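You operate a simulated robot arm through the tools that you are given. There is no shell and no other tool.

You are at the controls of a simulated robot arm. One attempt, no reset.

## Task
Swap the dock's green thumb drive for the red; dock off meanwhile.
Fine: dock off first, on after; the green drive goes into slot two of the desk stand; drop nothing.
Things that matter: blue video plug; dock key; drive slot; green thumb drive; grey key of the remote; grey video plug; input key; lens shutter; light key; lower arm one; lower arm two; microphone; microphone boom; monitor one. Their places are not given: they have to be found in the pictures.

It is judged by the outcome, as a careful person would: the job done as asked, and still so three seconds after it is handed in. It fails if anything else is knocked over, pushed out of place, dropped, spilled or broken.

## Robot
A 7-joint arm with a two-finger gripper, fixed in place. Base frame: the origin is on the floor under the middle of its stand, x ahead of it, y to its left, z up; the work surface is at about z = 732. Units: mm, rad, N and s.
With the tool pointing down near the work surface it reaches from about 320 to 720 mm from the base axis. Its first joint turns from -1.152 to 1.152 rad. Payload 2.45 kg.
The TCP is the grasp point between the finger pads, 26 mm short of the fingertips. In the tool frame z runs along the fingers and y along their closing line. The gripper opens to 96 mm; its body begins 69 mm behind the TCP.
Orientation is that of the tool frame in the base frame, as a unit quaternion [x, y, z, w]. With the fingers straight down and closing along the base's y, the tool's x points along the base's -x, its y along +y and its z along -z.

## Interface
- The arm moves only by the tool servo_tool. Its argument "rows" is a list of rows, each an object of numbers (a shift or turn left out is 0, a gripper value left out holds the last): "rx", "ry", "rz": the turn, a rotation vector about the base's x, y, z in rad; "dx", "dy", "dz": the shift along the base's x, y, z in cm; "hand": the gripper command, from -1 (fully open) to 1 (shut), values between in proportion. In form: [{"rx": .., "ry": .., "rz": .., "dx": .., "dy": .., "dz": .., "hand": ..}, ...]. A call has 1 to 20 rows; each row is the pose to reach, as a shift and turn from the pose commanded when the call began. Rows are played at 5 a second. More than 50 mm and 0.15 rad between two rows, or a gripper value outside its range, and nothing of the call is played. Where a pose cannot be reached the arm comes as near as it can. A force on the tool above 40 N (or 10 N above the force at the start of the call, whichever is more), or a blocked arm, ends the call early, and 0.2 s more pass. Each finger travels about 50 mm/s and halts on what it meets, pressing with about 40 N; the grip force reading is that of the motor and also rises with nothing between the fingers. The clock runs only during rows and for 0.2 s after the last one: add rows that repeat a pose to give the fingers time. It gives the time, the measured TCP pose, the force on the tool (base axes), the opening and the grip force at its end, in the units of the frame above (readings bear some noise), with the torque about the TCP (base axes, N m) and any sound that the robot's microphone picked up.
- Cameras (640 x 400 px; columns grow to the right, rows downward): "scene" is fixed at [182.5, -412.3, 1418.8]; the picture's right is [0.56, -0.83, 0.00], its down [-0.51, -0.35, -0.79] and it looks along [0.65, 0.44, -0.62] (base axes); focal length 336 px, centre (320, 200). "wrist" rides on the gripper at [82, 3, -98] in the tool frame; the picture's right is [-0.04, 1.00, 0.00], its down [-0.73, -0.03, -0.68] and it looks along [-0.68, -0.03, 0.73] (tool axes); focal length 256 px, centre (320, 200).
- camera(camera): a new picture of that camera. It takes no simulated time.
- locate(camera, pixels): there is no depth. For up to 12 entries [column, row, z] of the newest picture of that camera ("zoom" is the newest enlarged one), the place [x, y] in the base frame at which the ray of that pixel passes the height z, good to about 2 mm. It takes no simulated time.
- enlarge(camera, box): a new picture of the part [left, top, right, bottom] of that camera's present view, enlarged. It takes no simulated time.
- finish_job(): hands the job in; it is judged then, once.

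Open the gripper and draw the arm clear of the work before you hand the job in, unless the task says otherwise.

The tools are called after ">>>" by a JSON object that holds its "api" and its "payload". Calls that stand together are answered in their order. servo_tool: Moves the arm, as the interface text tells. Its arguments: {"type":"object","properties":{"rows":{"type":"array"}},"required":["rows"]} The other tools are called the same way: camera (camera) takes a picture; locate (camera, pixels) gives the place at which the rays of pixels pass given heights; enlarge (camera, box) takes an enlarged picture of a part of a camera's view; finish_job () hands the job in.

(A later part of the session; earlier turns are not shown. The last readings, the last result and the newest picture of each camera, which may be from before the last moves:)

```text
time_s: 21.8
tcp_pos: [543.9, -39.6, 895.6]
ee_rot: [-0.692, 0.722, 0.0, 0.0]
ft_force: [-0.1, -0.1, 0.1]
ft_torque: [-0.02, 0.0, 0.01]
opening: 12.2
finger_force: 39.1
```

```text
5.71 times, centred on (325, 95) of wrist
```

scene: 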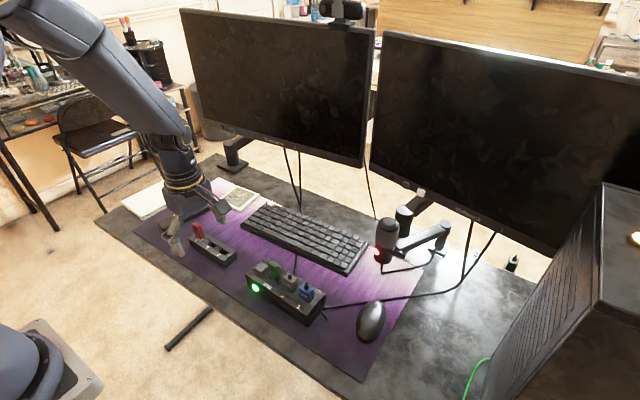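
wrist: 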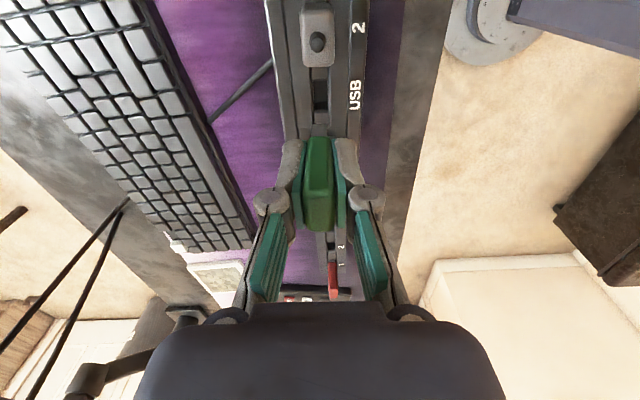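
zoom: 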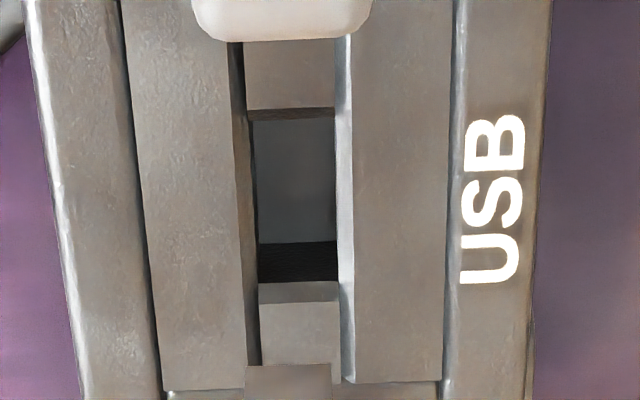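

The connector hangs below the tips, and the USB slot centre is at raw wrist pixel ≈(321.0,95.9) with TCP 116 mm above the dock top, right on the tool axis. I carry the drive over slot two at the matching relative height, and use the same pixel as the alignment target.

>>> {"api": "servo_tool", "payload": {"rows": [{"dy": 2, "dz": 0.5}, {"dy": 5, "dz": 0.5, "dx": 0.1}, {"dy": 9, "dz": 0.5, "dx": 0.2, "rz": 0.01}, {"dy": 13, "dz": 0.5, "dx": 0.3, "rz": 0.02}, {"dy": 17, "dz": 0.5, "dx": 0.4, "rz": 0.028}, {"dy": 20.5, "dz": 0, "dx": 0.4, "rz": 0.028}, {"dy": 22.5, "dz": -1, "dx": 0.4, "rz": 0.028}, {"dy": 23.04, "dz": -1.9, "dx": 0.4, "rz": 0.028}, {"dy": 23.04, "dz": -1.9, "dx": 0.4, "rz": 0.028}, {"dy": 23.04, "dz": -1.9, "dx": 0.4, "rz": 0.028}]}}

>>> {"api": "camera", "payload": {"camera": "wrist"}}

>>> {"api": "enlarge", "payload": {"camera": "wrist", "box": [280, 60, 370, 130]}}

>>> {"api": "enlarge", "payload": {"camera": "scene", "box": [170, 170, 280, 280]}}

```text
time_s: 24.0
tcp_pos: [547.2, 189.9, 875.3]
ee_rot: [-0.702, 0.712, 0.001, 0.0]
ft_force: [-0.8, 0.1, -0.2]
ft_torque: [0.0, 0.04, 0.02]
opening: 12.5
finger_force: 38.8
```

```text
taken
```

wrist: 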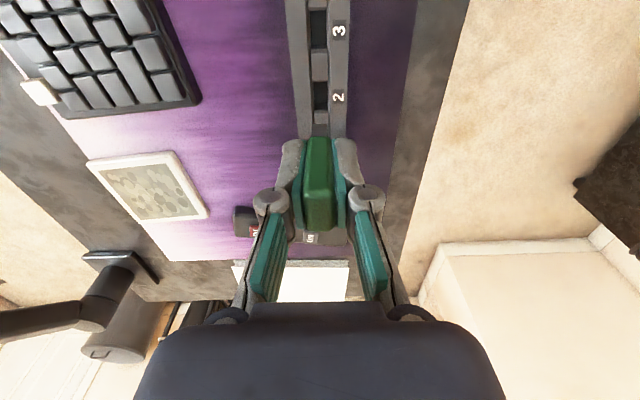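

```text
5.71 times, centred on (325, 95) of wrist
```

zoom: 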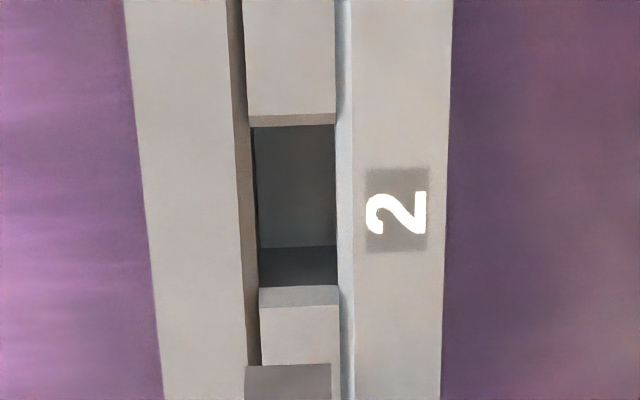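

```text
3.64 times, centred on (225, 225) of scene
```

zoom: 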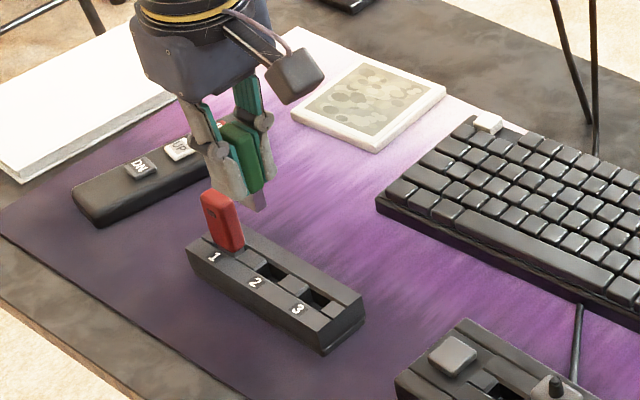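

Slot two appears almost exactly where the USB slot did: inner columns 257–337 vs 257–335, with rows shifted ≈5 zoom px, so I add 0.5 mm in y. I descend to just above insertion.

>>> {"api": "servo_tool", "payload": {"rows": [{"dy": 0.05, "dz": -1.5}, {"dy": 0.05, "dz": -3}, {"dy": 0.05, "dz": -4.2}, {"dy": 0.05, "dz": -5.2}, {"dy": 0.05, "dz": -5.2}]}}

>>> {"api": "enlarge", "payload": {"camera": "scene", "box": [180, 195, 250, 270]}}

>>> {"api": "enlarge", "payload": {"camera": "wrist", "box": [264, 60, 376, 160]}}

```text
time_s: 25.2
tcp_pos: [547.6, 192.5, 824.0]
ee_rot: [-0.702, 0.712, -0.001, 0.001]
ft_force: [0.1, -0.7, 0.3]
ft_torque: [-0.01, -0.02, -0.03]
opening: 12.5
finger_force: 39.2
```

```text
5.33 times, centred on (215, 232) of scene
```

zoom: 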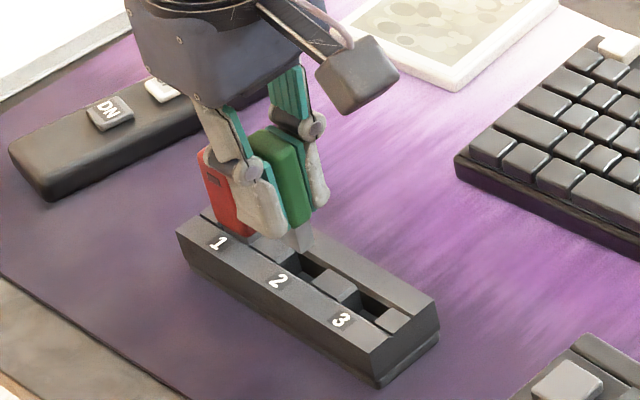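

```text
4.00 times, centred on (320, 110) of wrist
```

zoom: 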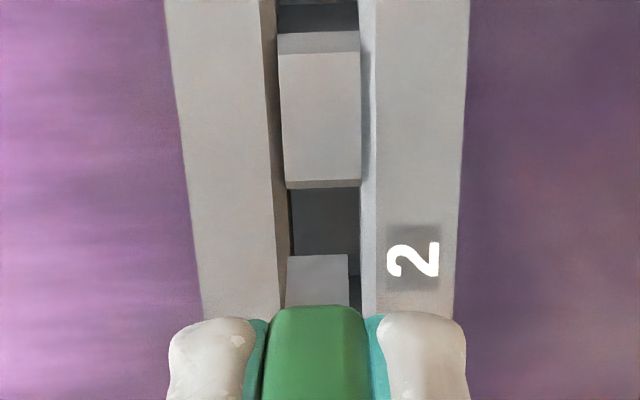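

The connector (zoom columns 285–348) sits about 1 mm toward +x of the slot centre (292–360), so I shift -0.8 mm in x. I lower in small steps while watching the force.

>>> {"api": "servo_tool", "payload": {"rows": [{"dx": -0.08, "dz": 0}, {"dx": -0.08, "dz": -0.3}, {"dx": -0.08, "dz": -0.6}, {"dx": -0.08, "dz": -0.8}, {"dx": -0.08, "dz": -1.0}, {"dx": -0.08, "dz": -1.2}, {"dx": -0.08, "dz": -1.4}]}}

>>> {"api": "enlarge", "payload": {"camera": "wrist", "box": [264, 60, 376, 160]}}

>>> {"api": "enlarge", "payload": {"camera": "scene", "box": [180, 195, 250, 270]}}

```text
time_s: 26.8
tcp_pos: [547.1, 191.8, 809.3]
ee_rot: [-0.702, 0.712, 0.0, 0.0]
ft_force: [0.9, 0.3, -0.9]
ft_torque: [0.02, -0.03, -0.01]
opening: 12.7
finger_force: 39.2
```

```text
4.00 times, centred on (320, 110) of wrist
```

zoom: 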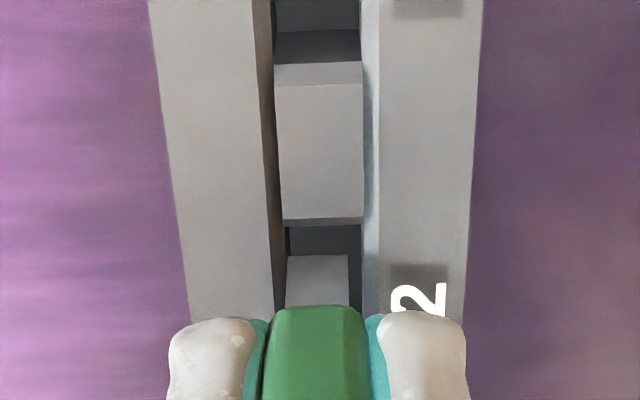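

```text
5.33 times, centred on (215, 232) of scene
```

zoom: 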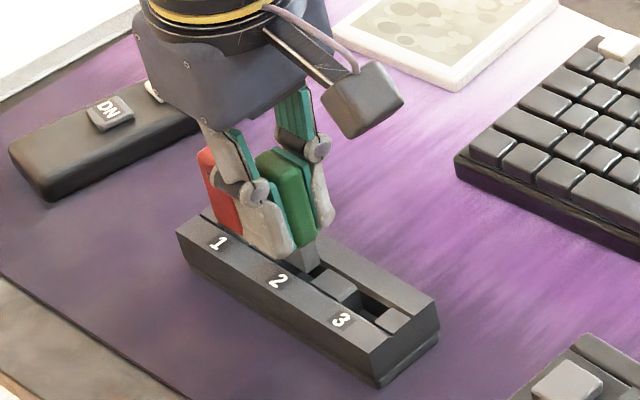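

No contact yet. I zoom tighter on the connector tip and slot two to measure the remaining offset.

>>> {"api": "enlarge", "payload": {"camera": "wrist", "box": [298, 105, 346, 140]}}

>>> {"api": "enlarge", "payload": {"camera": "scene", "box": [202, 225, 234, 250]}}

```text
11.43 times, centred on (322, 122) of wrist
```

zoom: 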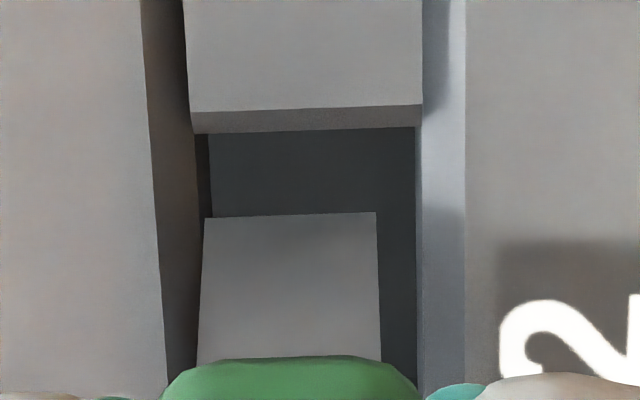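

```text
16.00 times, centred on (218, 238) of scene
```

zoom: 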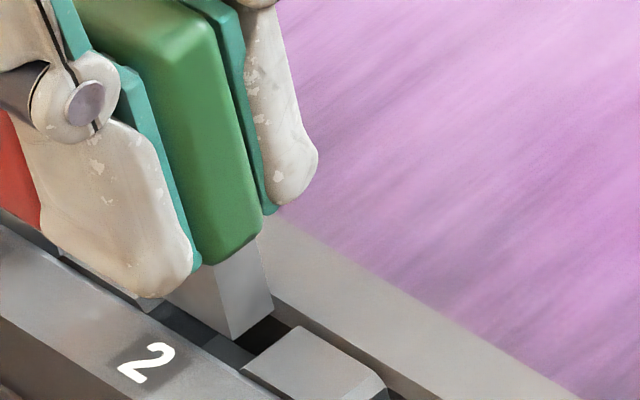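

The connector's bottom edge spans zoom columns 203–376 while the slot spans 203–417, so the connector is ≈1.15 mm too far toward +x. I shift -1.1 mm and recheck.

>>> {"api": "servo_tool", "payload": {"rows": [{"dx": -0.05}, {"dx": -0.11}, {"dx": -0.11}, {"dx": -0.11}]}}

>>> {"api": "enlarge", "payload": {"camera": "wrist", "box": [298, 105, 346, 140]}}

```text
time_s: 27.8
tcp_pos: [546.9, 191.3, 809.2]
ee_rot: [-0.701, 0.713, 0.0, 0.001]
ft_force: [0.6, -0.1, 0.5]
ft_torque: [0.01, -0.02, 0.02]
opening: 12.3
finger_force: 39.2
```

```text
11.43 times, centred on (322, 122) of wrist
```

zoom: 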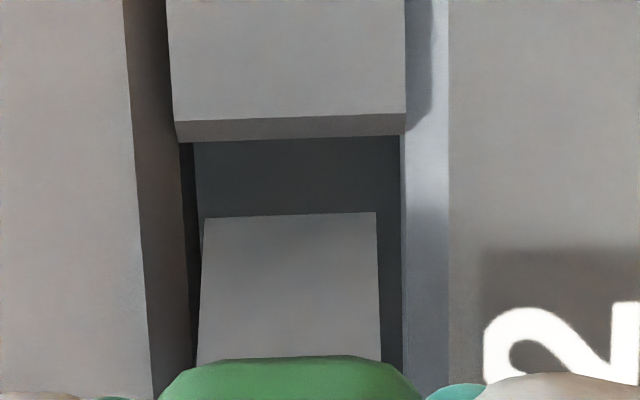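

The connector (203–376) is now within the slot (190–401), about 0.3 mm off centre. I trim another 0.3 mm and lower slowly, watching for contact force.

>>> {"api": "servo_tool", "payload": {"rows": [{"dx": -0.03, "dz": -0.1}, {"dx": -0.03, "dz": -0.2}, {"dx": -0.03, "dz": -0.3}, {"dx": -0.03, "dz": -0.4}, {"dx": -0.03, "dz": -0.5}, {"dx": -0.03, "dz": -0.6}, {"dx": -0.03, "dz": -0.7}]}}

>>> {"api": "enlarge", "payload": {"camera": "wrist", "box": [298, 105, 346, 140]}}

>>> {"api": "enlarge", "payload": {"camera": "scene", "box": [202, 225, 234, 250]}}

```text
time_s: 29.4
tcp_pos: [545.5, 190.9, 801.8]
ee_rot: [-0.701, 0.713, 0.0, -0.001]
ft_force: [-0.3, 0.8, -0.1]
ft_torque: [0.01, 0.0, -0.01]
opening: 12.3
finger_force: 39.0
```

```text
11.43 times, centred on (322, 122) of wrist
```

zoom: 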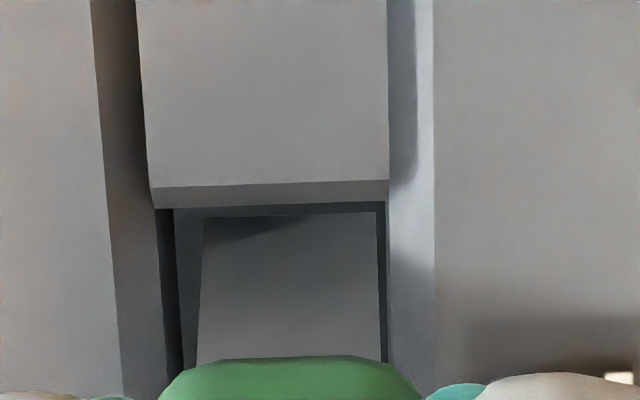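

```text
16.00 times, centred on (218, 238) of scene
```

zoom: 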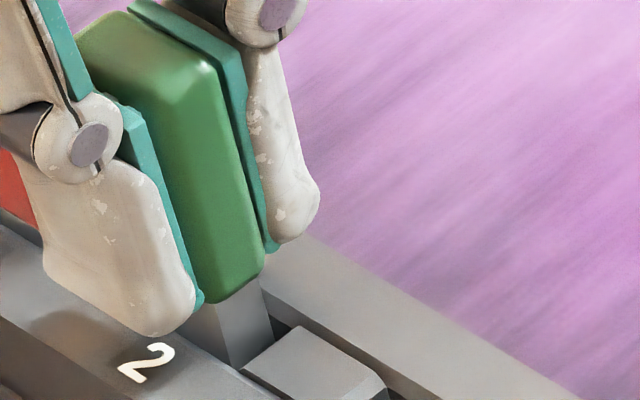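

There is no contact force, and the connector tip is entering the slot, now slightly toward -x (gaps of 28 vs 9 zoom px). I trim +0.4 mm and continue down slowly.

>>> {"api": "servo_tool", "payload": {"rows": [{"dx": 0.04}, {"dx": 0.04, "dz": -0.1}, {"dx": 0.04, "dz": -0.2}, {"dx": 0.04, "dz": -0.3}, {"dx": 0.04, "dz": -0.4}]}}

>>> {"api": "enlarge", "payload": {"camera": "wrist", "box": [298, 105, 346, 140]}}

>>> {"api": "enlarge", "payload": {"camera": "scene", "box": [202, 225, 234, 250]}}

```text
time_s: 30.6
tcp_pos: [546.5, 191.1, 799.2]
ee_rot: [-0.702, 0.712, 0.0, 0.0]
ft_force: [-0.1, -0.2, 0.2]
ft_torque: [0.01, -0.01, -0.02]
opening: 12.8
finger_force: 39.1
```

```text
11.43 times, centred on (322, 122) of wrist
```

zoom: 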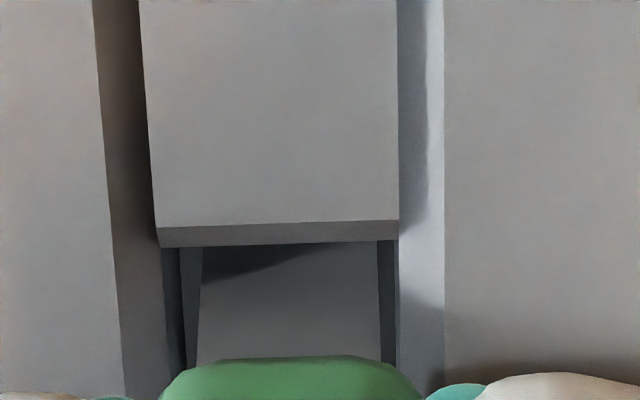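

```text
16.00 times, centred on (218, 238) of scene
```

zoom: 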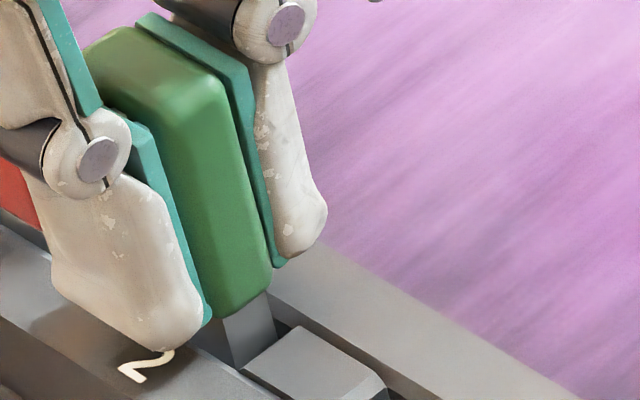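

The connector is well inside the slot and centred, with about 4–5 mm left to go. I continue down in 1 mm steps until the body seats and the force rises.

>>> {"api": "servo_tool", "payload": {"rows": [{"dz": -0.1}, {"dz": -0.2}, {"dz": -0.3}, {"dz": -0.3}]}}

>>> {"api": "enlarge", "payload": {"camera": "scene", "box": [192, 220, 236, 256]}}

>>> {"api": "enlarge", "payload": {"camera": "wrist", "box": [298, 105, 346, 140]}}

```text
time_s: 31.6
tcp_pos: [545.0, 191.9, 796.6]
ee_rot: [-0.701, 0.713, 0.001, 0.001]
ft_force: [-0.2, -0.3, -1.1]
ft_torque: [0.03, -0.02, 0.01]
opening: 12.4
finger_force: 39.7
```

```text
11.11 times, centred on (214, 238) of scene
```

zoom: 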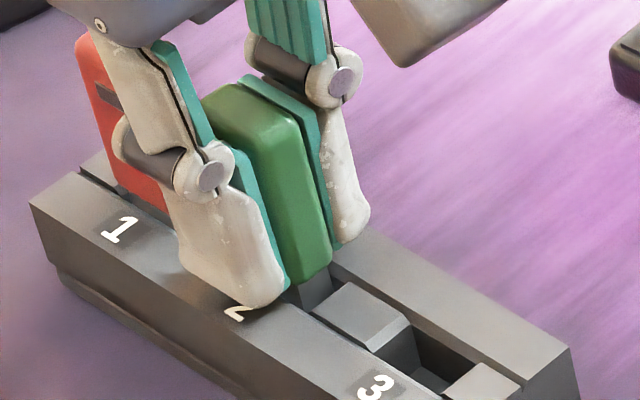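

```text
11.43 times, centred on (322, 122) of wrist
```

zoom: 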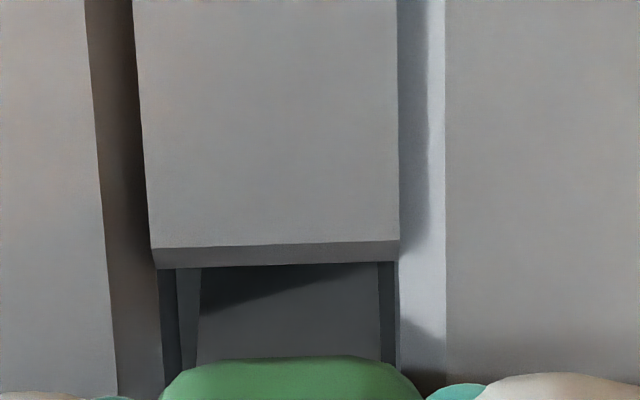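

Still no contact force, and about 3 mm of connector remains visible. I keep lowering in 1 mm steps to find the seat.

>>> {"api": "servo_tool", "payload": {"rows": [{"dz": -0.1}, {"dz": -0.1}, {"dz": -0.2}, {"dz": -0.2}]}}

>>> {"api": "enlarge", "payload": {"camera": "scene", "box": [192, 220, 236, 256]}}

```text
time_s: 32.6
tcp_pos: [546.5, 191.1, 795.2]
ee_rot: [-0.702, 0.712, 0.0, 0.0]
ft_force: [-0.4, 0.1, 0.1]
ft_torque: [0.01, -0.03, -0.01]
opening: 12.7
finger_force: 38.6
```

```text
11.11 times, centred on (214, 238) of scene
```

zoom: 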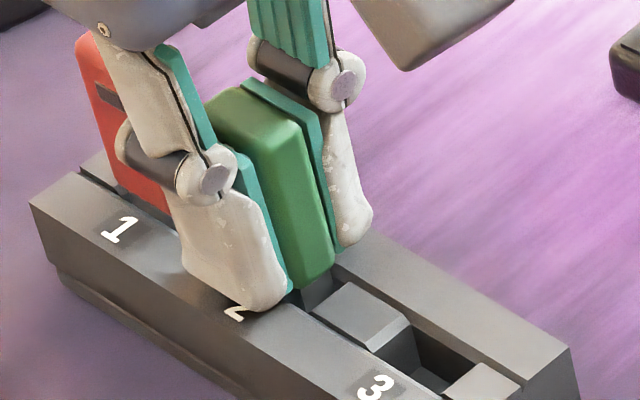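

No force yet, and the gap under the body is still visible. I continue down 3 mm more in small steps.

>>> {"api": "servo_tool", "payload": {"rows": [{"dz": -0.05}, {"dz": -0.1}, {"dz": -0.15}, {"dz": -0.2}, {"dz": -0.2}]}}

>>> {"api": "enlarge", "payload": {"camera": "scene", "box": [192, 220, 236, 256]}}

```text
time_s: 33.8
tcp_pos: [546.6, 192.1, 793.4]
ee_rot: [-0.702, 0.712, -0.001, 0.001]
ft_force: [-0.8, -1.4, 11.1]
ft_torque: [-0.05, 0.08, 0.05]
opening: 12.4
finger_force: 39.0
```

```text
11.11 times, centred on (214, 238) of scene
```

zoom: 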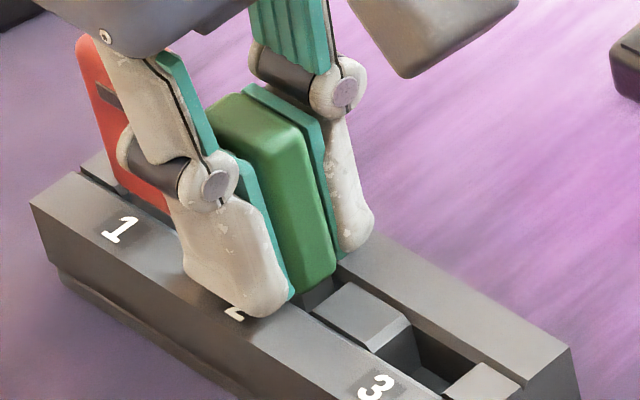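

The force rose to 11 N at TCP z≈793.4, so the green drive is seated in slot two. I ease up 1 mm and open the fingers slightly.

>>> {"api": "servo_tool", "payload": {"rows": [{"dz": 0.1, "hand": 1}, {"dz": 0.1, "hand": 0.72}, {"dz": 0.1, "hand": 0.6}, {"dz": 0.1, "hand": 0.4}, {"dz": 0.1, "hand": 0.3}, {"dz": 0.1, "hand": 0.3}]}}

>>> {"api": "enlarge", "payload": {"camera": "scene", "box": [192, 220, 236, 256]}}

>>> {"api": "enlarge", "payload": {"camera": "wrist", "box": [264, 100, 376, 240]}}

```text
time_s: 35.2
tcp_pos: [546.6, 191.1, 792.9]
ee_rot: [-0.702, 0.712, 0.0, 0.0]
ft_force: [0.4, 0.9, -0.4]
ft_torque: [0.0, 0.02, -0.03]
opening: 33.5
finger_force: 0.0
```

```text
11.11 times, centred on (214, 238) of scene
```

zoom: 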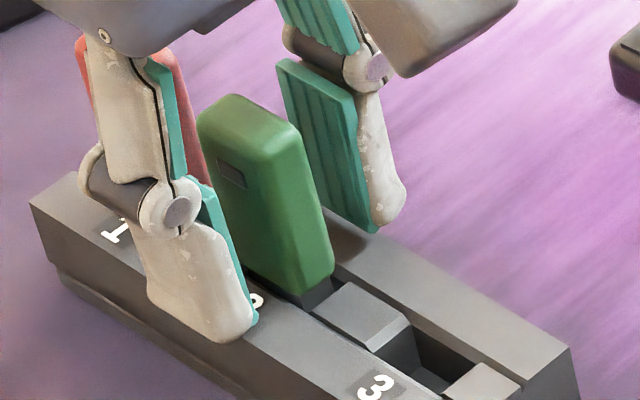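

```text
2.86 times, centred on (320, 170) of wrist
```

zoom: 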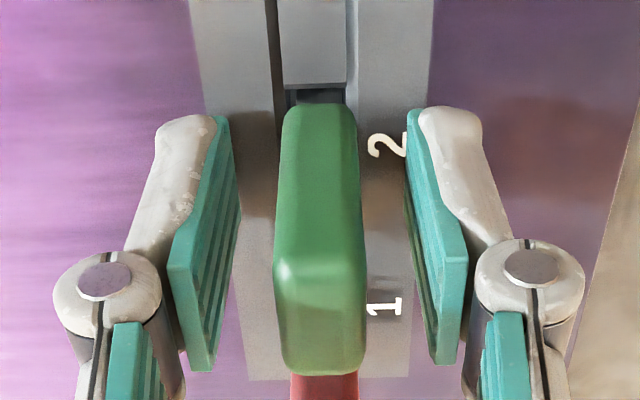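

The green drive stands upright in slot two on its own. I raise the hand straight up clear of both drives.

>>> {"api": "servo_tool", "payload": {"rows": [{"dz": 1}, {"dz": 2.5}, {"dz": 4.5}, {"dz": 6.5}, {"dz": 8.5}, {"dz": 8.5}]}}

>>> {"api": "enlarge", "payload": {"camera": "scene", "box": [180, 205, 250, 265]}}

>>> {"api": "camera", "payload": {"camera": "wrist"}}

```text
time_s: 36.6
tcp_pos: [546.1, 192.9, 877.8]
ee_rot: [-0.701, 0.713, 0.0, 0.001]
ft_force: [0.0, 1.0, 0.1]
ft_torque: [-0.01, 0.0, -0.02]
opening: 33.6
finger_force: 0.1
```

```text
6.67 times, centred on (215, 235) of scene
```

zoom: 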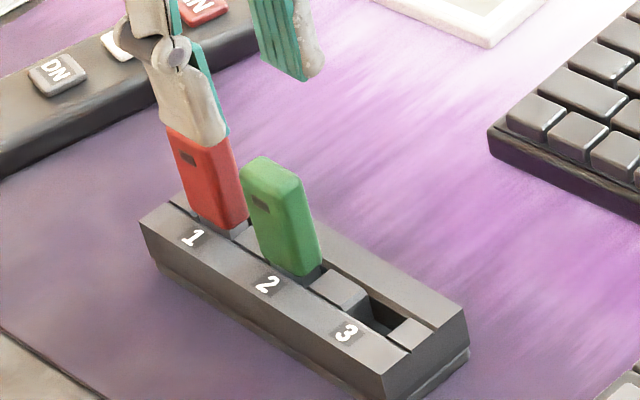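

```text
taken
```

wrist: 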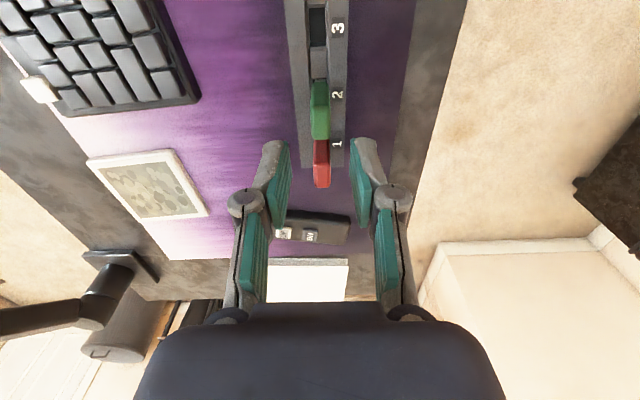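

Green in slot two sits at the same height as red in slot one. I move +46 mm along the stand to be above the red drive.

>>> {"api": "servo_tool", "payload": {"rows": [{"dy": 2, "dx": 0.03}, {"dy": 4, "dx": 0.06}, {"dy": 4.6, "dx": 0.08}, {"dy": 4.6, "dx": 0.08}, {"dy": 4.6, "dx": 0.08}]}}

>>> {"api": "enlarge", "payload": {"camera": "wrist", "box": [270, 80, 370, 180]}}

```text
time_s: 37.8
tcp_pos: [547.2, 237.2, 877.8]
ee_rot: [-0.702, 0.712, -0.001, 0.0]
ft_force: [0.1, 0.4, -0.3]
ft_torque: [-0.01, 0.0, -0.01]
opening: 33.6
finger_force: 0.1
```

```text
4.00 times, centred on (320, 130) of wrist
```

zoom: 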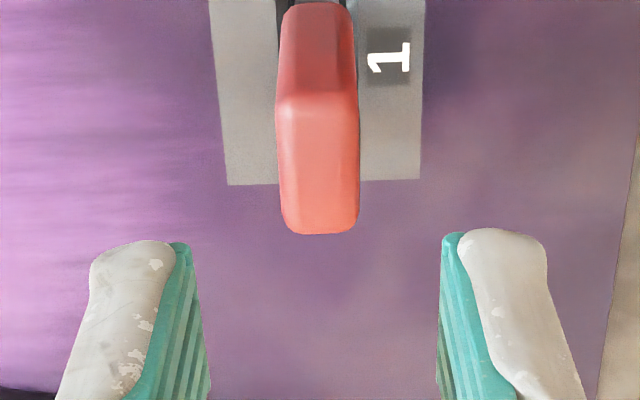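

The red top face is centred near column 318 and row 165 in the zoom, close to the tool axis. I descend around the red drive with the fingers open 33 mm.

>>> {"api": "servo_tool", "payload": {"rows": [{"dx": -0.04, "dy": -0.05, "dz": -2}, {"dx": -0.04, "dy": -0.05, "dz": -4}, {"dx": -0.04, "dy": -0.05, "dz": -5.5}, {"dx": -0.04, "dy": -0.05, "dz": -7}, {"dx": -0.04, "dy": -0.05, "dz": -8.3}, {"dx": -0.04, "dy": -0.05, "dz": -8.3}, {"dx": -0.04, "dy": -0.05, "dz": -8.3}]}}

>>> {"api": "enlarge", "payload": {"camera": "wrist", "box": [264, 130, 376, 240]}}

>>> {"api": "enlarge", "payload": {"camera": "scene", "box": [170, 195, 250, 265]}}

```text
time_s: 39.4
tcp_pos: [547.2, 235.2, 795.0]
ee_rot: [-0.702, 0.712, 0.0, 0.0]
ft_force: [0.3, 0.4, 0.0]
ft_torque: [-0.02, 0.0, 0.0]
opening: 33.8
finger_force: 0.2
```

```text
3.64 times, centred on (320, 185) of wrist
```

zoom: 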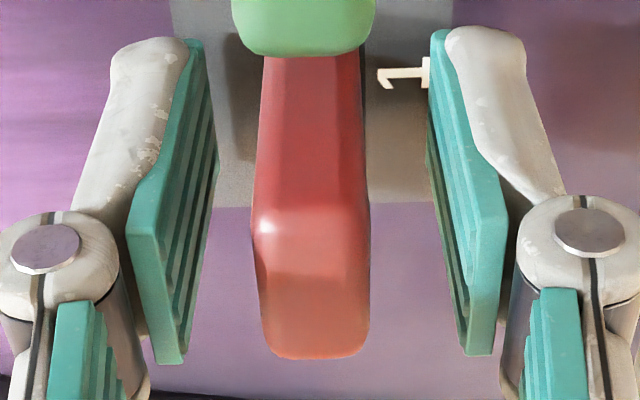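

```text
5.71 times, centred on (210, 230) of scene
```

zoom: 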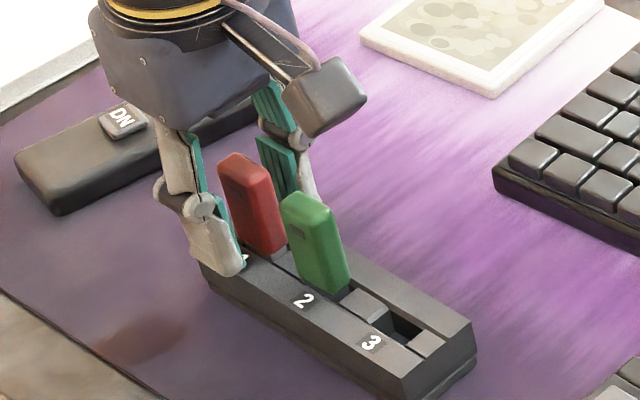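

The red drive is about 0.4 mm toward +x of the pad centre. I shift +0.4 mm, close to 18 mm, and recheck.

>>> {"api": "servo_tool", "payload": {"rows": [{"dx": 0.04, "hand": 0.4}, {"dx": 0.04, "hand": 0.5}, {"dx": 0.04, "hand": 0.62}, {"dx": 0.04, "hand": 0.62}, {"dx": 0.04, "hand": 0.62}]}}

>>> {"api": "enlarge", "payload": {"camera": "wrist", "box": [264, 130, 376, 240]}}

```text
time_s: 40.6
tcp_pos: [547.5, 236.6, 793.8]
ee_rot: [-0.701, 0.713, 0.0, 0.0]
ft_force: [0.1, -0.4, -0.3]
ft_torque: [0.01, -0.01, 0.01]
opening: 18.3
finger_force: 0.1
```

```text
3.64 times, centred on (320, 185) of wrist
```

zoom: 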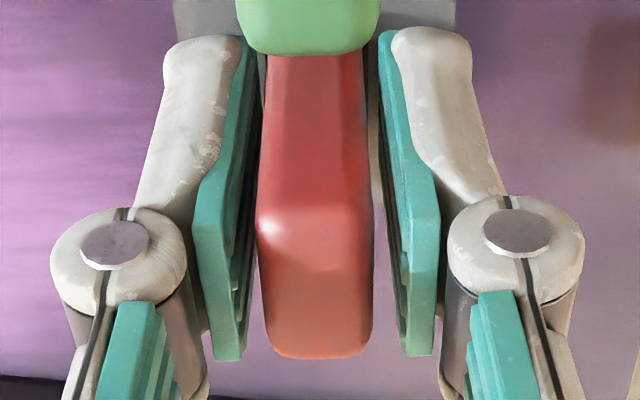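

The right gap is still larger (≈18 vs 9 zoom px), so I shift +0.6 mm more toward +x and check again.

>>> {"api": "servo_tool", "payload": {"rows": [{"dx": 0.06}, {"dx": 0.06}, {"dx": 0.06}]}}

>>> {"api": "enlarge", "payload": {"camera": "wrist", "box": [264, 130, 376, 240]}}

```text
time_s: 41.4
tcp_pos: [548.0, 236.7, 795.2]
ee_rot: [-0.701, 0.713, 0.001, 0.0]
ft_force: [0.1, -0.5, -0.6]
ft_torque: [-0.04, 0.02, 0.02]
opening: 18.3
finger_force: 0.1
```

```text
3.64 times, centred on (320, 185) of wrist
```

zoom: 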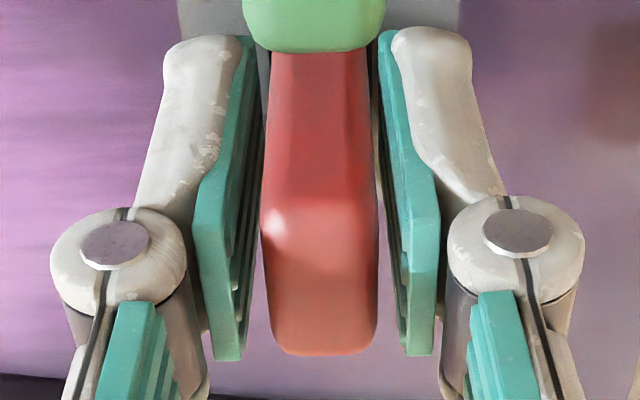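

The gaps are now equal, about 14 px on each side. I close on the red drive.

>>> {"api": "servo_tool", "payload": {"rows": [{"hand": 0.7}, {"hand": 0.8}, {"hand": 1}, {"hand": 1}, {"hand": 1}]}}

>>> {"api": "enlarge", "payload": {"camera": "wrist", "box": [264, 130, 376, 240]}}

```text
time_s: 42.6
tcp_pos: [546.9, 236.1, 795.4]
ee_rot: [-0.702, 0.713, 0.001, 0.001]
ft_force: [0.2, -0.3, -0.4]
ft_torque: [0.02, 0.0, 0.01]
opening: 12.4
finger_force: 39.3
```

```text
3.64 times, centred on (320, 185) of wrist
```

zoom: 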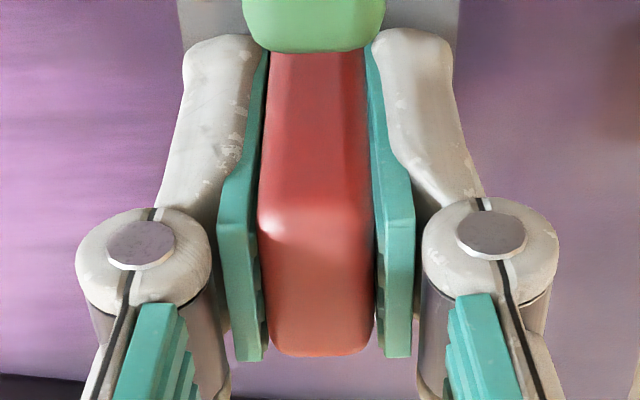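

The red drive is gripped (12.4 mm, 39 N, no side load). I pull it straight up slowly to clear the stand.

>>> {"api": "servo_tool", "payload": {"rows": [{"dz": 0.2}, {"dz": 0.4}, {"dz": 0.7}, {"dz": 1.0}, {"dz": 1.4}, {"dz": 1.8}, {"dz": 2.3}, {"dz": 2.8}, {"dz": 3.4}, {"dz": 4.2}, {"dz": 5.2}, {"dz": 6.5}, {"dz": 8}, {"dz": 10}, {"dz": 10}]}}

>>> {"api": "camera", "payload": {"camera": "scene"}}

>>> {"api": "enlarge", "payload": {"camera": "scene", "box": [170, 175, 260, 265]}}

```text
time_s: 45.8
tcp_pos: [547.4, 237.4, 896.2]
ee_rot: [-0.7, 0.714, 0.0, 0.0]
ft_force: [0.8, -0.3, 0.2]
ft_torque: [0.02, -0.02, 0.0]
opening: 12.3
finger_force: 39.6
```

```text
taken
```

scene: 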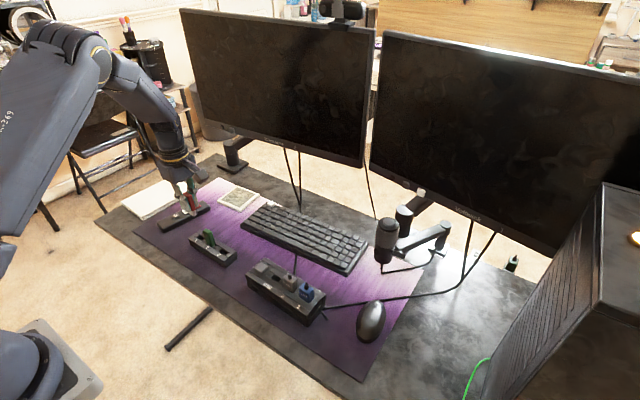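

```text
4.44 times, centred on (215, 220) of scene
```

zoom: 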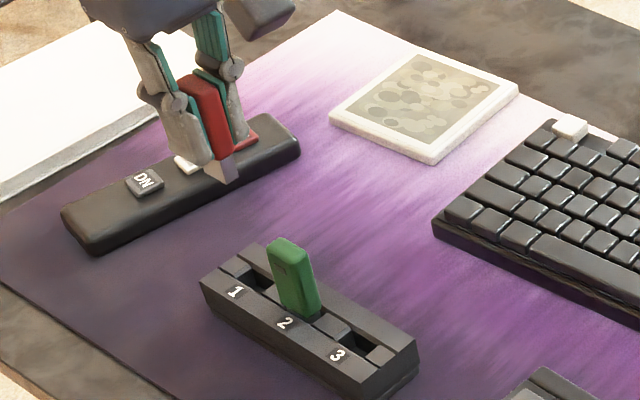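

The red drive is out, and green stays put in slot two. I carry red above the dock's USB slot (Δy -27.6 cm, Δx -0.36 cm, turn -0.028).

>>> {"api": "servo_tool", "payload": {"rows": [{"dy": -2}, {"dy": -5}, {"dy": -9, "dx": -0.1}, {"dy": -13, "dx": -0.2, "rz": -0.01}, {"dy": -17, "dx": -0.3, "rz": -0.02}, {"dy": -21, "dx": -0.36, "rz": -0.028}, {"dy": -24.5, "dx": -0.36, "rz": -0.028}, {"dy": -26.8, "dx": -0.36, "rz": -0.028}, {"dy": -27.64, "dx": -0.36, "rz": -0.028}, {"dy": -27.64, "dx": -0.36, "rz": -0.028}, {"dy": -27.64, "dx": -0.36, "rz": -0.028}]}}

>>> {"api": "enlarge", "payload": {"camera": "wrist", "box": [280, 60, 370, 130]}}

>>> {"api": "enlarge", "payload": {"camera": "scene", "box": [220, 195, 350, 325]}}

```text
time_s: 48.2
tcp_pos: [545.0, -39.9, 894.9]
ee_rot: [-0.692, 0.722, 0.001, 0.0]
ft_force: [0.0, -0.2, -0.4]
ft_torque: [-0.03, 0.06, 0.02]
opening: 12.5
finger_force: 39.3
```

```text
5.71 times, centred on (325, 95) of wrist
```

zoom: 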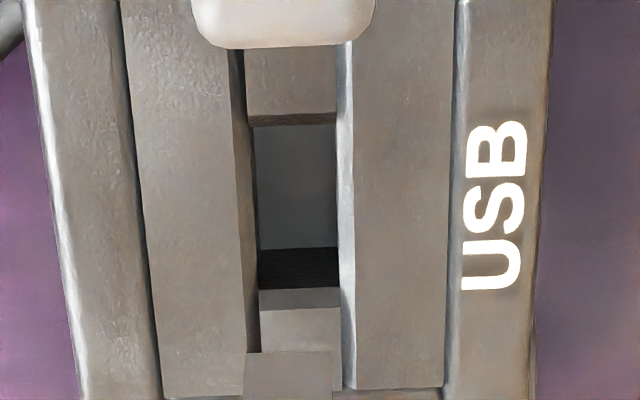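

```text
3.08 times, centred on (285, 260) of scene
```

zoom: 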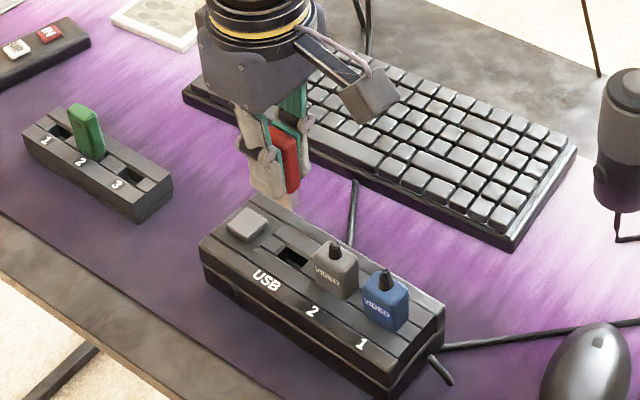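

The USB slot shows at inner columns 257–337 and rows 126–288, and the connector tip is at (245–330, 352+). I offset dx -0.12 and dy +0.1 cm and lower to just above the slot for a fine check.

>>> {"api": "servo_tool", "payload": {"rows": [{"dx": -0.12, "dy": 0.1, "dz": -1.5}, {"dx": -0.12, "dy": 0.1, "dz": -3}, {"dx": -0.12, "dy": 0.1, "dz": -4.5}, {"dx": -0.12, "dy": 0.1, "dz": -5.5}, {"dx": -0.12, "dy": 0.1, "dz": -5.8}, {"dx": -0.12, "dy": 0.1, "dz": -5.8}]}}

>>> {"api": "enlarge", "payload": {"camera": "wrist", "box": [298, 105, 346, 140]}}

>>> {"api": "enlarge", "payload": {"camera": "scene", "box": [258, 240, 306, 280]}}

```text
time_s: 49.6
tcp_pos: [542.8, -39.2, 836.7]
ee_rot: [-0.692, 0.722, 0.0, 0.0]
ft_force: [0.0, 0.0, -0.2]
ft_torque: [0.01, -0.01, 0.0]
opening: 12.7
finger_force: 38.8
```

```text
11.43 times, centred on (322, 122) of wrist
```

zoom: 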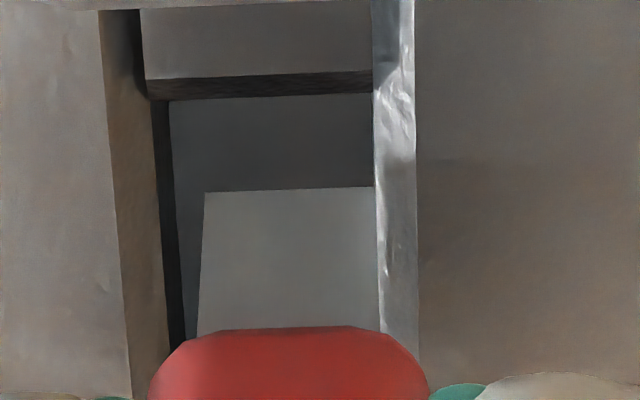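

```text
10.00 times, centred on (282, 260) of scene
```

zoom: 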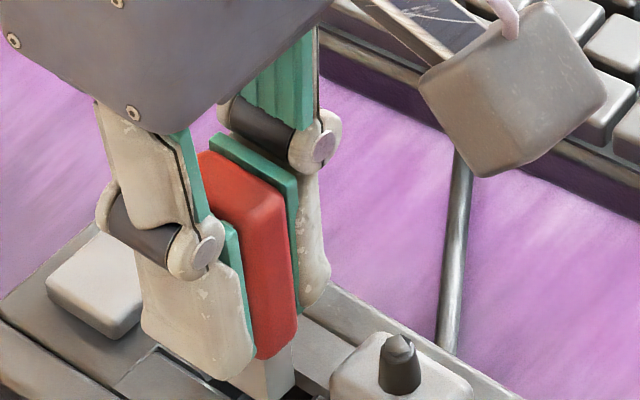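

The connector (205–373) is about 1 mm too far toward -x relative to the slot (inner 172–374), and it should go slightly more +y. I correct dx +0.09, dy +0.06 and lower 5 mm.

>>> {"api": "servo_tool", "payload": {"rows": [{"dx": 0.05, "dy": 0.03}, {"dx": 0.09, "dy": 0.06}, {"dx": 0.09, "dy": 0.06, "dz": -0.2}, {"dx": 0.09, "dy": 0.06, "dz": -0.4}, {"dx": 0.09, "dy": 0.06, "dz": -0.5}, {"dx": 0.09, "dy": 0.06, "dz": -0.5}]}}

>>> {"api": "enlarge", "payload": {"camera": "wrist", "box": [298, 105, 346, 140]}}

>>> {"api": "enlarge", "payload": {"camera": "scene", "box": [262, 250, 302, 282]}}

```text
time_s: 51.0
tcp_pos: [544.4, -38.7, 832.8]
ee_rot: [-0.692, 0.722, 0.0, 0.0]
ft_force: [-0.2, -0.7, -0.7]
ft_torque: [-0.04, -0.02, -0.02]
opening: 12.5
finger_force: 39.3
```

```text
11.43 times, centred on (322, 122) of wrist
```

zoom: 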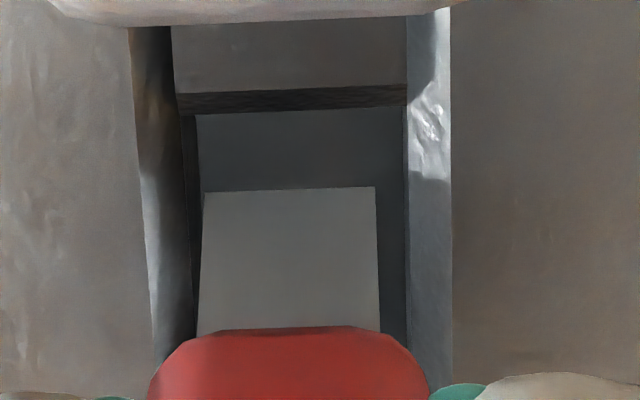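

```text
12.50 times, centred on (282, 266) of scene
```

zoom: 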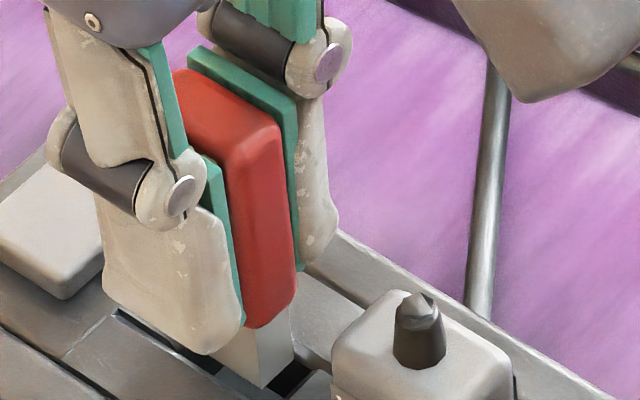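

The connector (203–375) is now within the slot (195–406), slightly toward +x. I trim dx -0.03 and lower another 5 mm.

>>> {"api": "servo_tool", "payload": {"rows": [{"dx": -0.03, "dz": -0.1}, {"dx": -0.03, "dz": -0.2}, {"dx": -0.03, "dz": -0.3}, {"dx": -0.03, "dz": -0.4}, {"dx": -0.03, "dz": -0.5}, {"dx": -0.03, "dz": -0.5}]}}

>>> {"api": "enlarge", "payload": {"camera": "wrist", "box": [298, 105, 346, 140]}}

>>> {"api": "enlarge", "payload": {"camera": "scene", "box": [262, 250, 302, 282]}}

```text
time_s: 52.4
tcp_pos: [543.5, -38.7, 826.2]
ee_rot: [-0.692, 0.722, 0.0, 0.0]
ft_force: [-0.1, -0.5, -0.8]
ft_torque: [-0.01, -0.01, 0.02]
opening: 12.5
finger_force: 39.6
```

```text
11.43 times, centred on (322, 122) of wrist
```

zoom: 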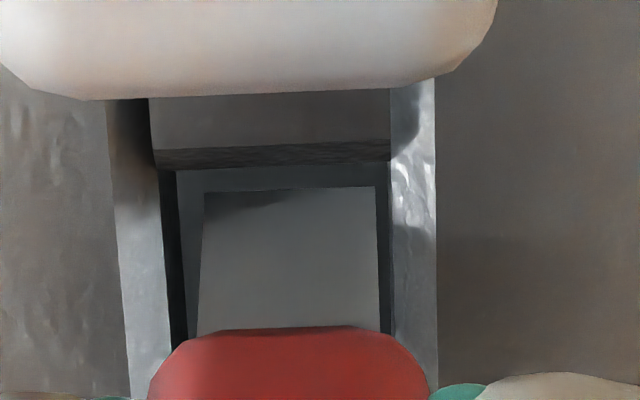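

```text
12.50 times, centred on (282, 266) of scene
```

zoom: 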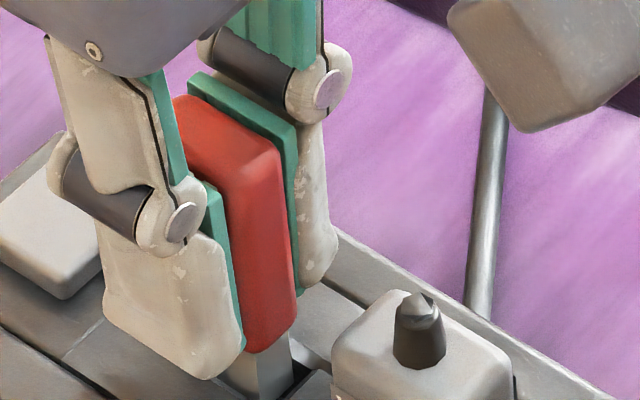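

The connector tip is now in the shade of the slot, with gaps of 26/15 px on the two sides and no force. I continue down with a small +x trim.

>>> {"api": "servo_tool", "payload": {"rows": [{"dx": 0.02, "dz": -0.1}, {"dx": 0.02, "dz": -0.2}, {"dx": 0.02, "dz": -0.3}, {"dx": 0.02, "dz": -0.4}, {"dx": 0.02, "dz": -0.5}, {"dx": 0.02, "dz": -0.5}]}}

>>> {"api": "enlarge", "payload": {"camera": "wrist", "box": [298, 105, 346, 140]}}

>>> {"api": "enlarge", "payload": {"camera": "scene", "box": [262, 250, 302, 282]}}

```text
time_s: 53.8
tcp_pos: [543.8, -38.5, 821.1]
ee_rot: [-0.692, 0.722, 0.001, 0.0]
ft_force: [0.1, -4.3, 1.9]
ft_torque: [-0.18, 0.0, 0.0]
opening: 12.3
finger_force: 39.8
```

```text
11.43 times, centred on (322, 122) of wrist
```

zoom: 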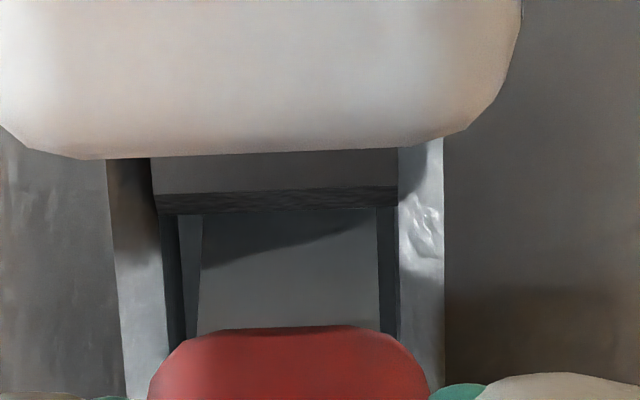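

```text
12.50 times, centred on (282, 266) of scene
```

zoom: 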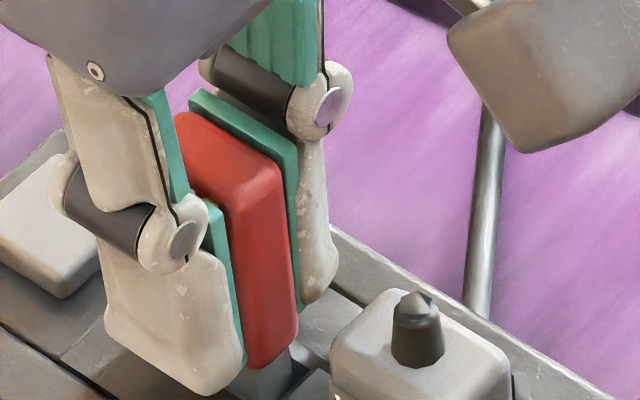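

A side force of -4.3 N in y shows the connector is touching the slot's +y wall. I shift 0.8 mm toward -y to relieve it.

>>> {"api": "servo_tool", "payload": {"rows": [{"dy": -0.04}, {"dy": -0.08}, {"dy": -0.08}]}}

```text
time_s: 54.6
tcp_pos: [544.1, -39.5, 822.7]
ee_rot: [-0.691, 0.722, 0.0, -0.001]
ft_force: [0.0, 0.1, -0.5]
ft_torque: [0.03, 0.0, 0.0]
opening: 12.5
finger_force: 39.3
```

The side force is gone. I continue lowering in 1 mm steps toward the seat.

>>> {"api": "servo_tool", "payload": {"rows": [{"dy": -0.01, "dz": -0.1}, {"dy": -0.02, "dz": -0.2}, {"dy": -0.02, "dz": -0.3}, {"dy": -0.02, "dz": -0.3}]}}

>>> {"api": "enlarge", "payload": {"camera": "scene", "box": [262, 250, 302, 282]}}

>>> {"api": "enlarge", "payload": {"camera": "wrist", "box": [298, 105, 346, 140]}}

```text
time_s: 55.6
tcp_pos: [543.5, -38.3, 819.3]
ee_rot: [-0.692, 0.722, 0.0, 0.001]
ft_force: [1.1, -0.6, -1.1]
ft_torque: [-0.01, 0.0, 0.0]
opening: 12.3
finger_force: 39.3
```

```text
12.50 times, centred on (282, 266) of scene
```

zoom: 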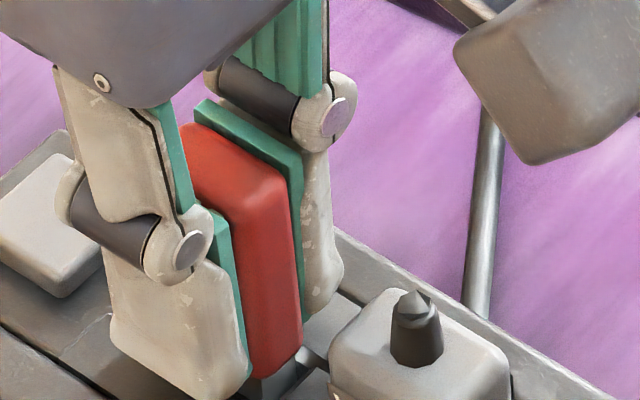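

```text
11.43 times, centred on (322, 122) of wrist
```

zoom: 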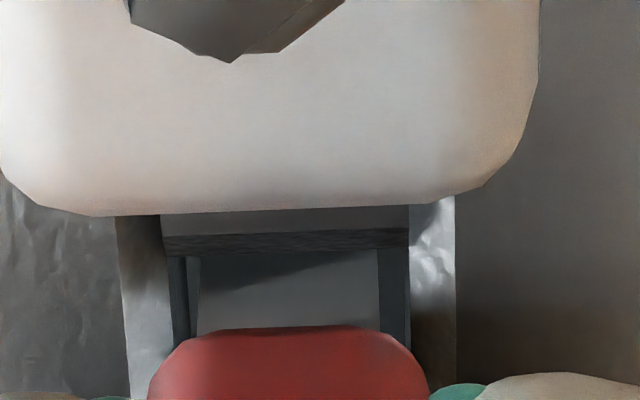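

The connector is deep in the slot with negligible force. I continue down until the drive seats.

>>> {"api": "servo_tool", "payload": {"rows": [{"dz": -0.05}, {"dz": -0.1}, {"dz": -0.15}, {"dz": -0.2}, {"dz": -0.2}]}}

>>> {"api": "enlarge", "payload": {"camera": "scene", "box": [262, 250, 302, 282]}}

```text
time_s: 56.8
tcp_pos: [542.7, -38.5, 817.9]
ee_rot: [-0.691, 0.723, 0.0, 0.0]
ft_force: [-0.3, 0.9, 0.2]
ft_torque: [0.03, -0.01, 0.01]
opening: 12.8
finger_force: 39.5
```

```text
12.50 times, centred on (282, 266) of scene
```

zoom: 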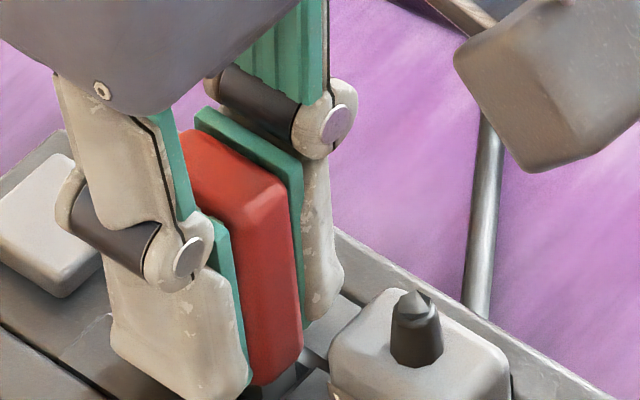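

No seat force yet, and the gap under the body is shrinking. I go on in half-millimetre steps.

>>> {"api": "servo_tool", "payload": {"rows": [{"dz": -0.05}, {"dz": -0.1}, {"dz": -0.15}, {"dz": -0.2}, {"dz": -0.2}]}}

>>> {"api": "enlarge", "payload": {"camera": "scene", "box": [262, 250, 302, 282]}}

```text
time_s: 58.0
tcp_pos: [543.5, -39.2, 816.9]
ee_rot: [-0.691, 0.722, -0.001, 0.0]
ft_force: [-6.1, -1.2, 28.3]
ft_torque: [-0.11, 0.3, 0.0]
opening: 12.7
finger_force: 38.6
```

```text
12.50 times, centred on (282, 266) of scene
```

zoom: 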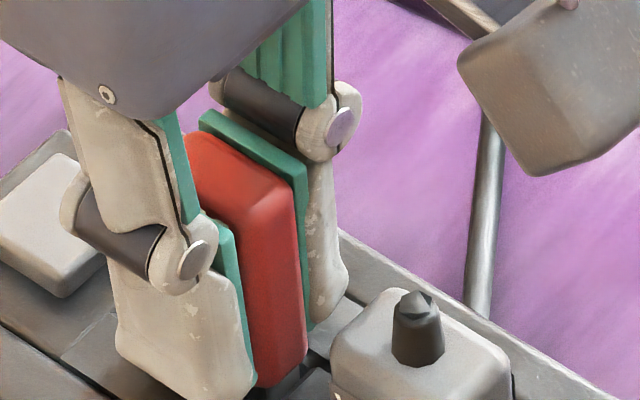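

The force rose to 28 N, so the red drive has bottomed in the USB slot. I ease up about 1.5 mm and open the fingers.

>>> {"api": "servo_tool", "payload": {"rows": [{"dz": 0.1, "hand": 1}, {"dz": 0.15, "hand": 1}, {"dz": 0.15, "hand": 0.72}, {"dz": 0.15, "hand": 0.6}, {"dz": 0.15, "hand": 0.4}, {"dz": 0.15, "hand": 0.3}, {"dz": 0.15, "hand": 0.3}]}}

>>> {"api": "enlarge", "payload": {"camera": "scene", "box": [256, 240, 312, 285]}}

>>> {"api": "enlarge", "payload": {"camera": "wrist", "box": [264, 100, 376, 240]}}

```text
time_s: 59.6
tcp_pos: [543.5, -38.6, 816.1]
ee_rot: [-0.691, 0.723, 0.0, 0.0]
ft_force: [0.2, 0.6, 0.1]
ft_torque: [-0.02, 0.01, -0.02]
opening: 33.5
finger_force: 0.0
```

```text
8.89 times, centred on (284, 262) of scene
```

zoom: 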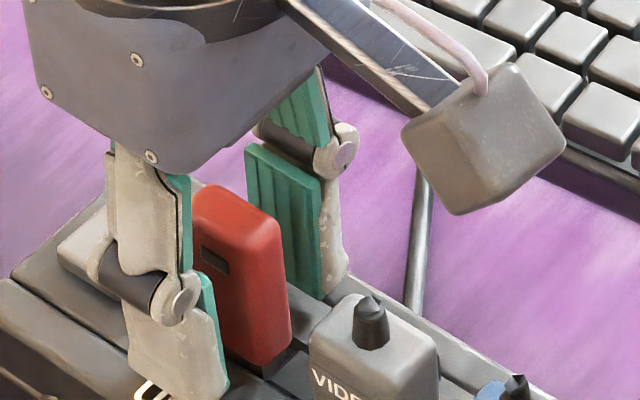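

```text
2.86 times, centred on (320, 170) of wrist
```

zoom: 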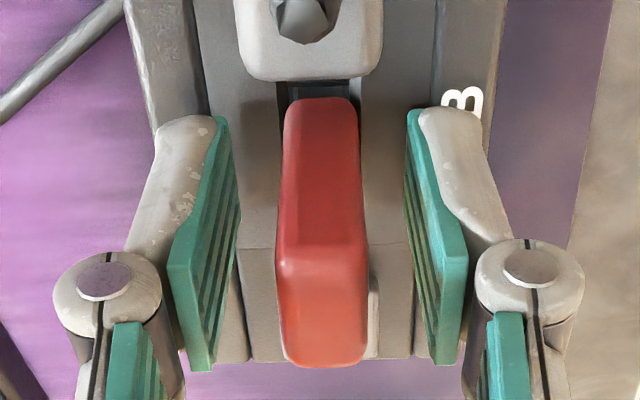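

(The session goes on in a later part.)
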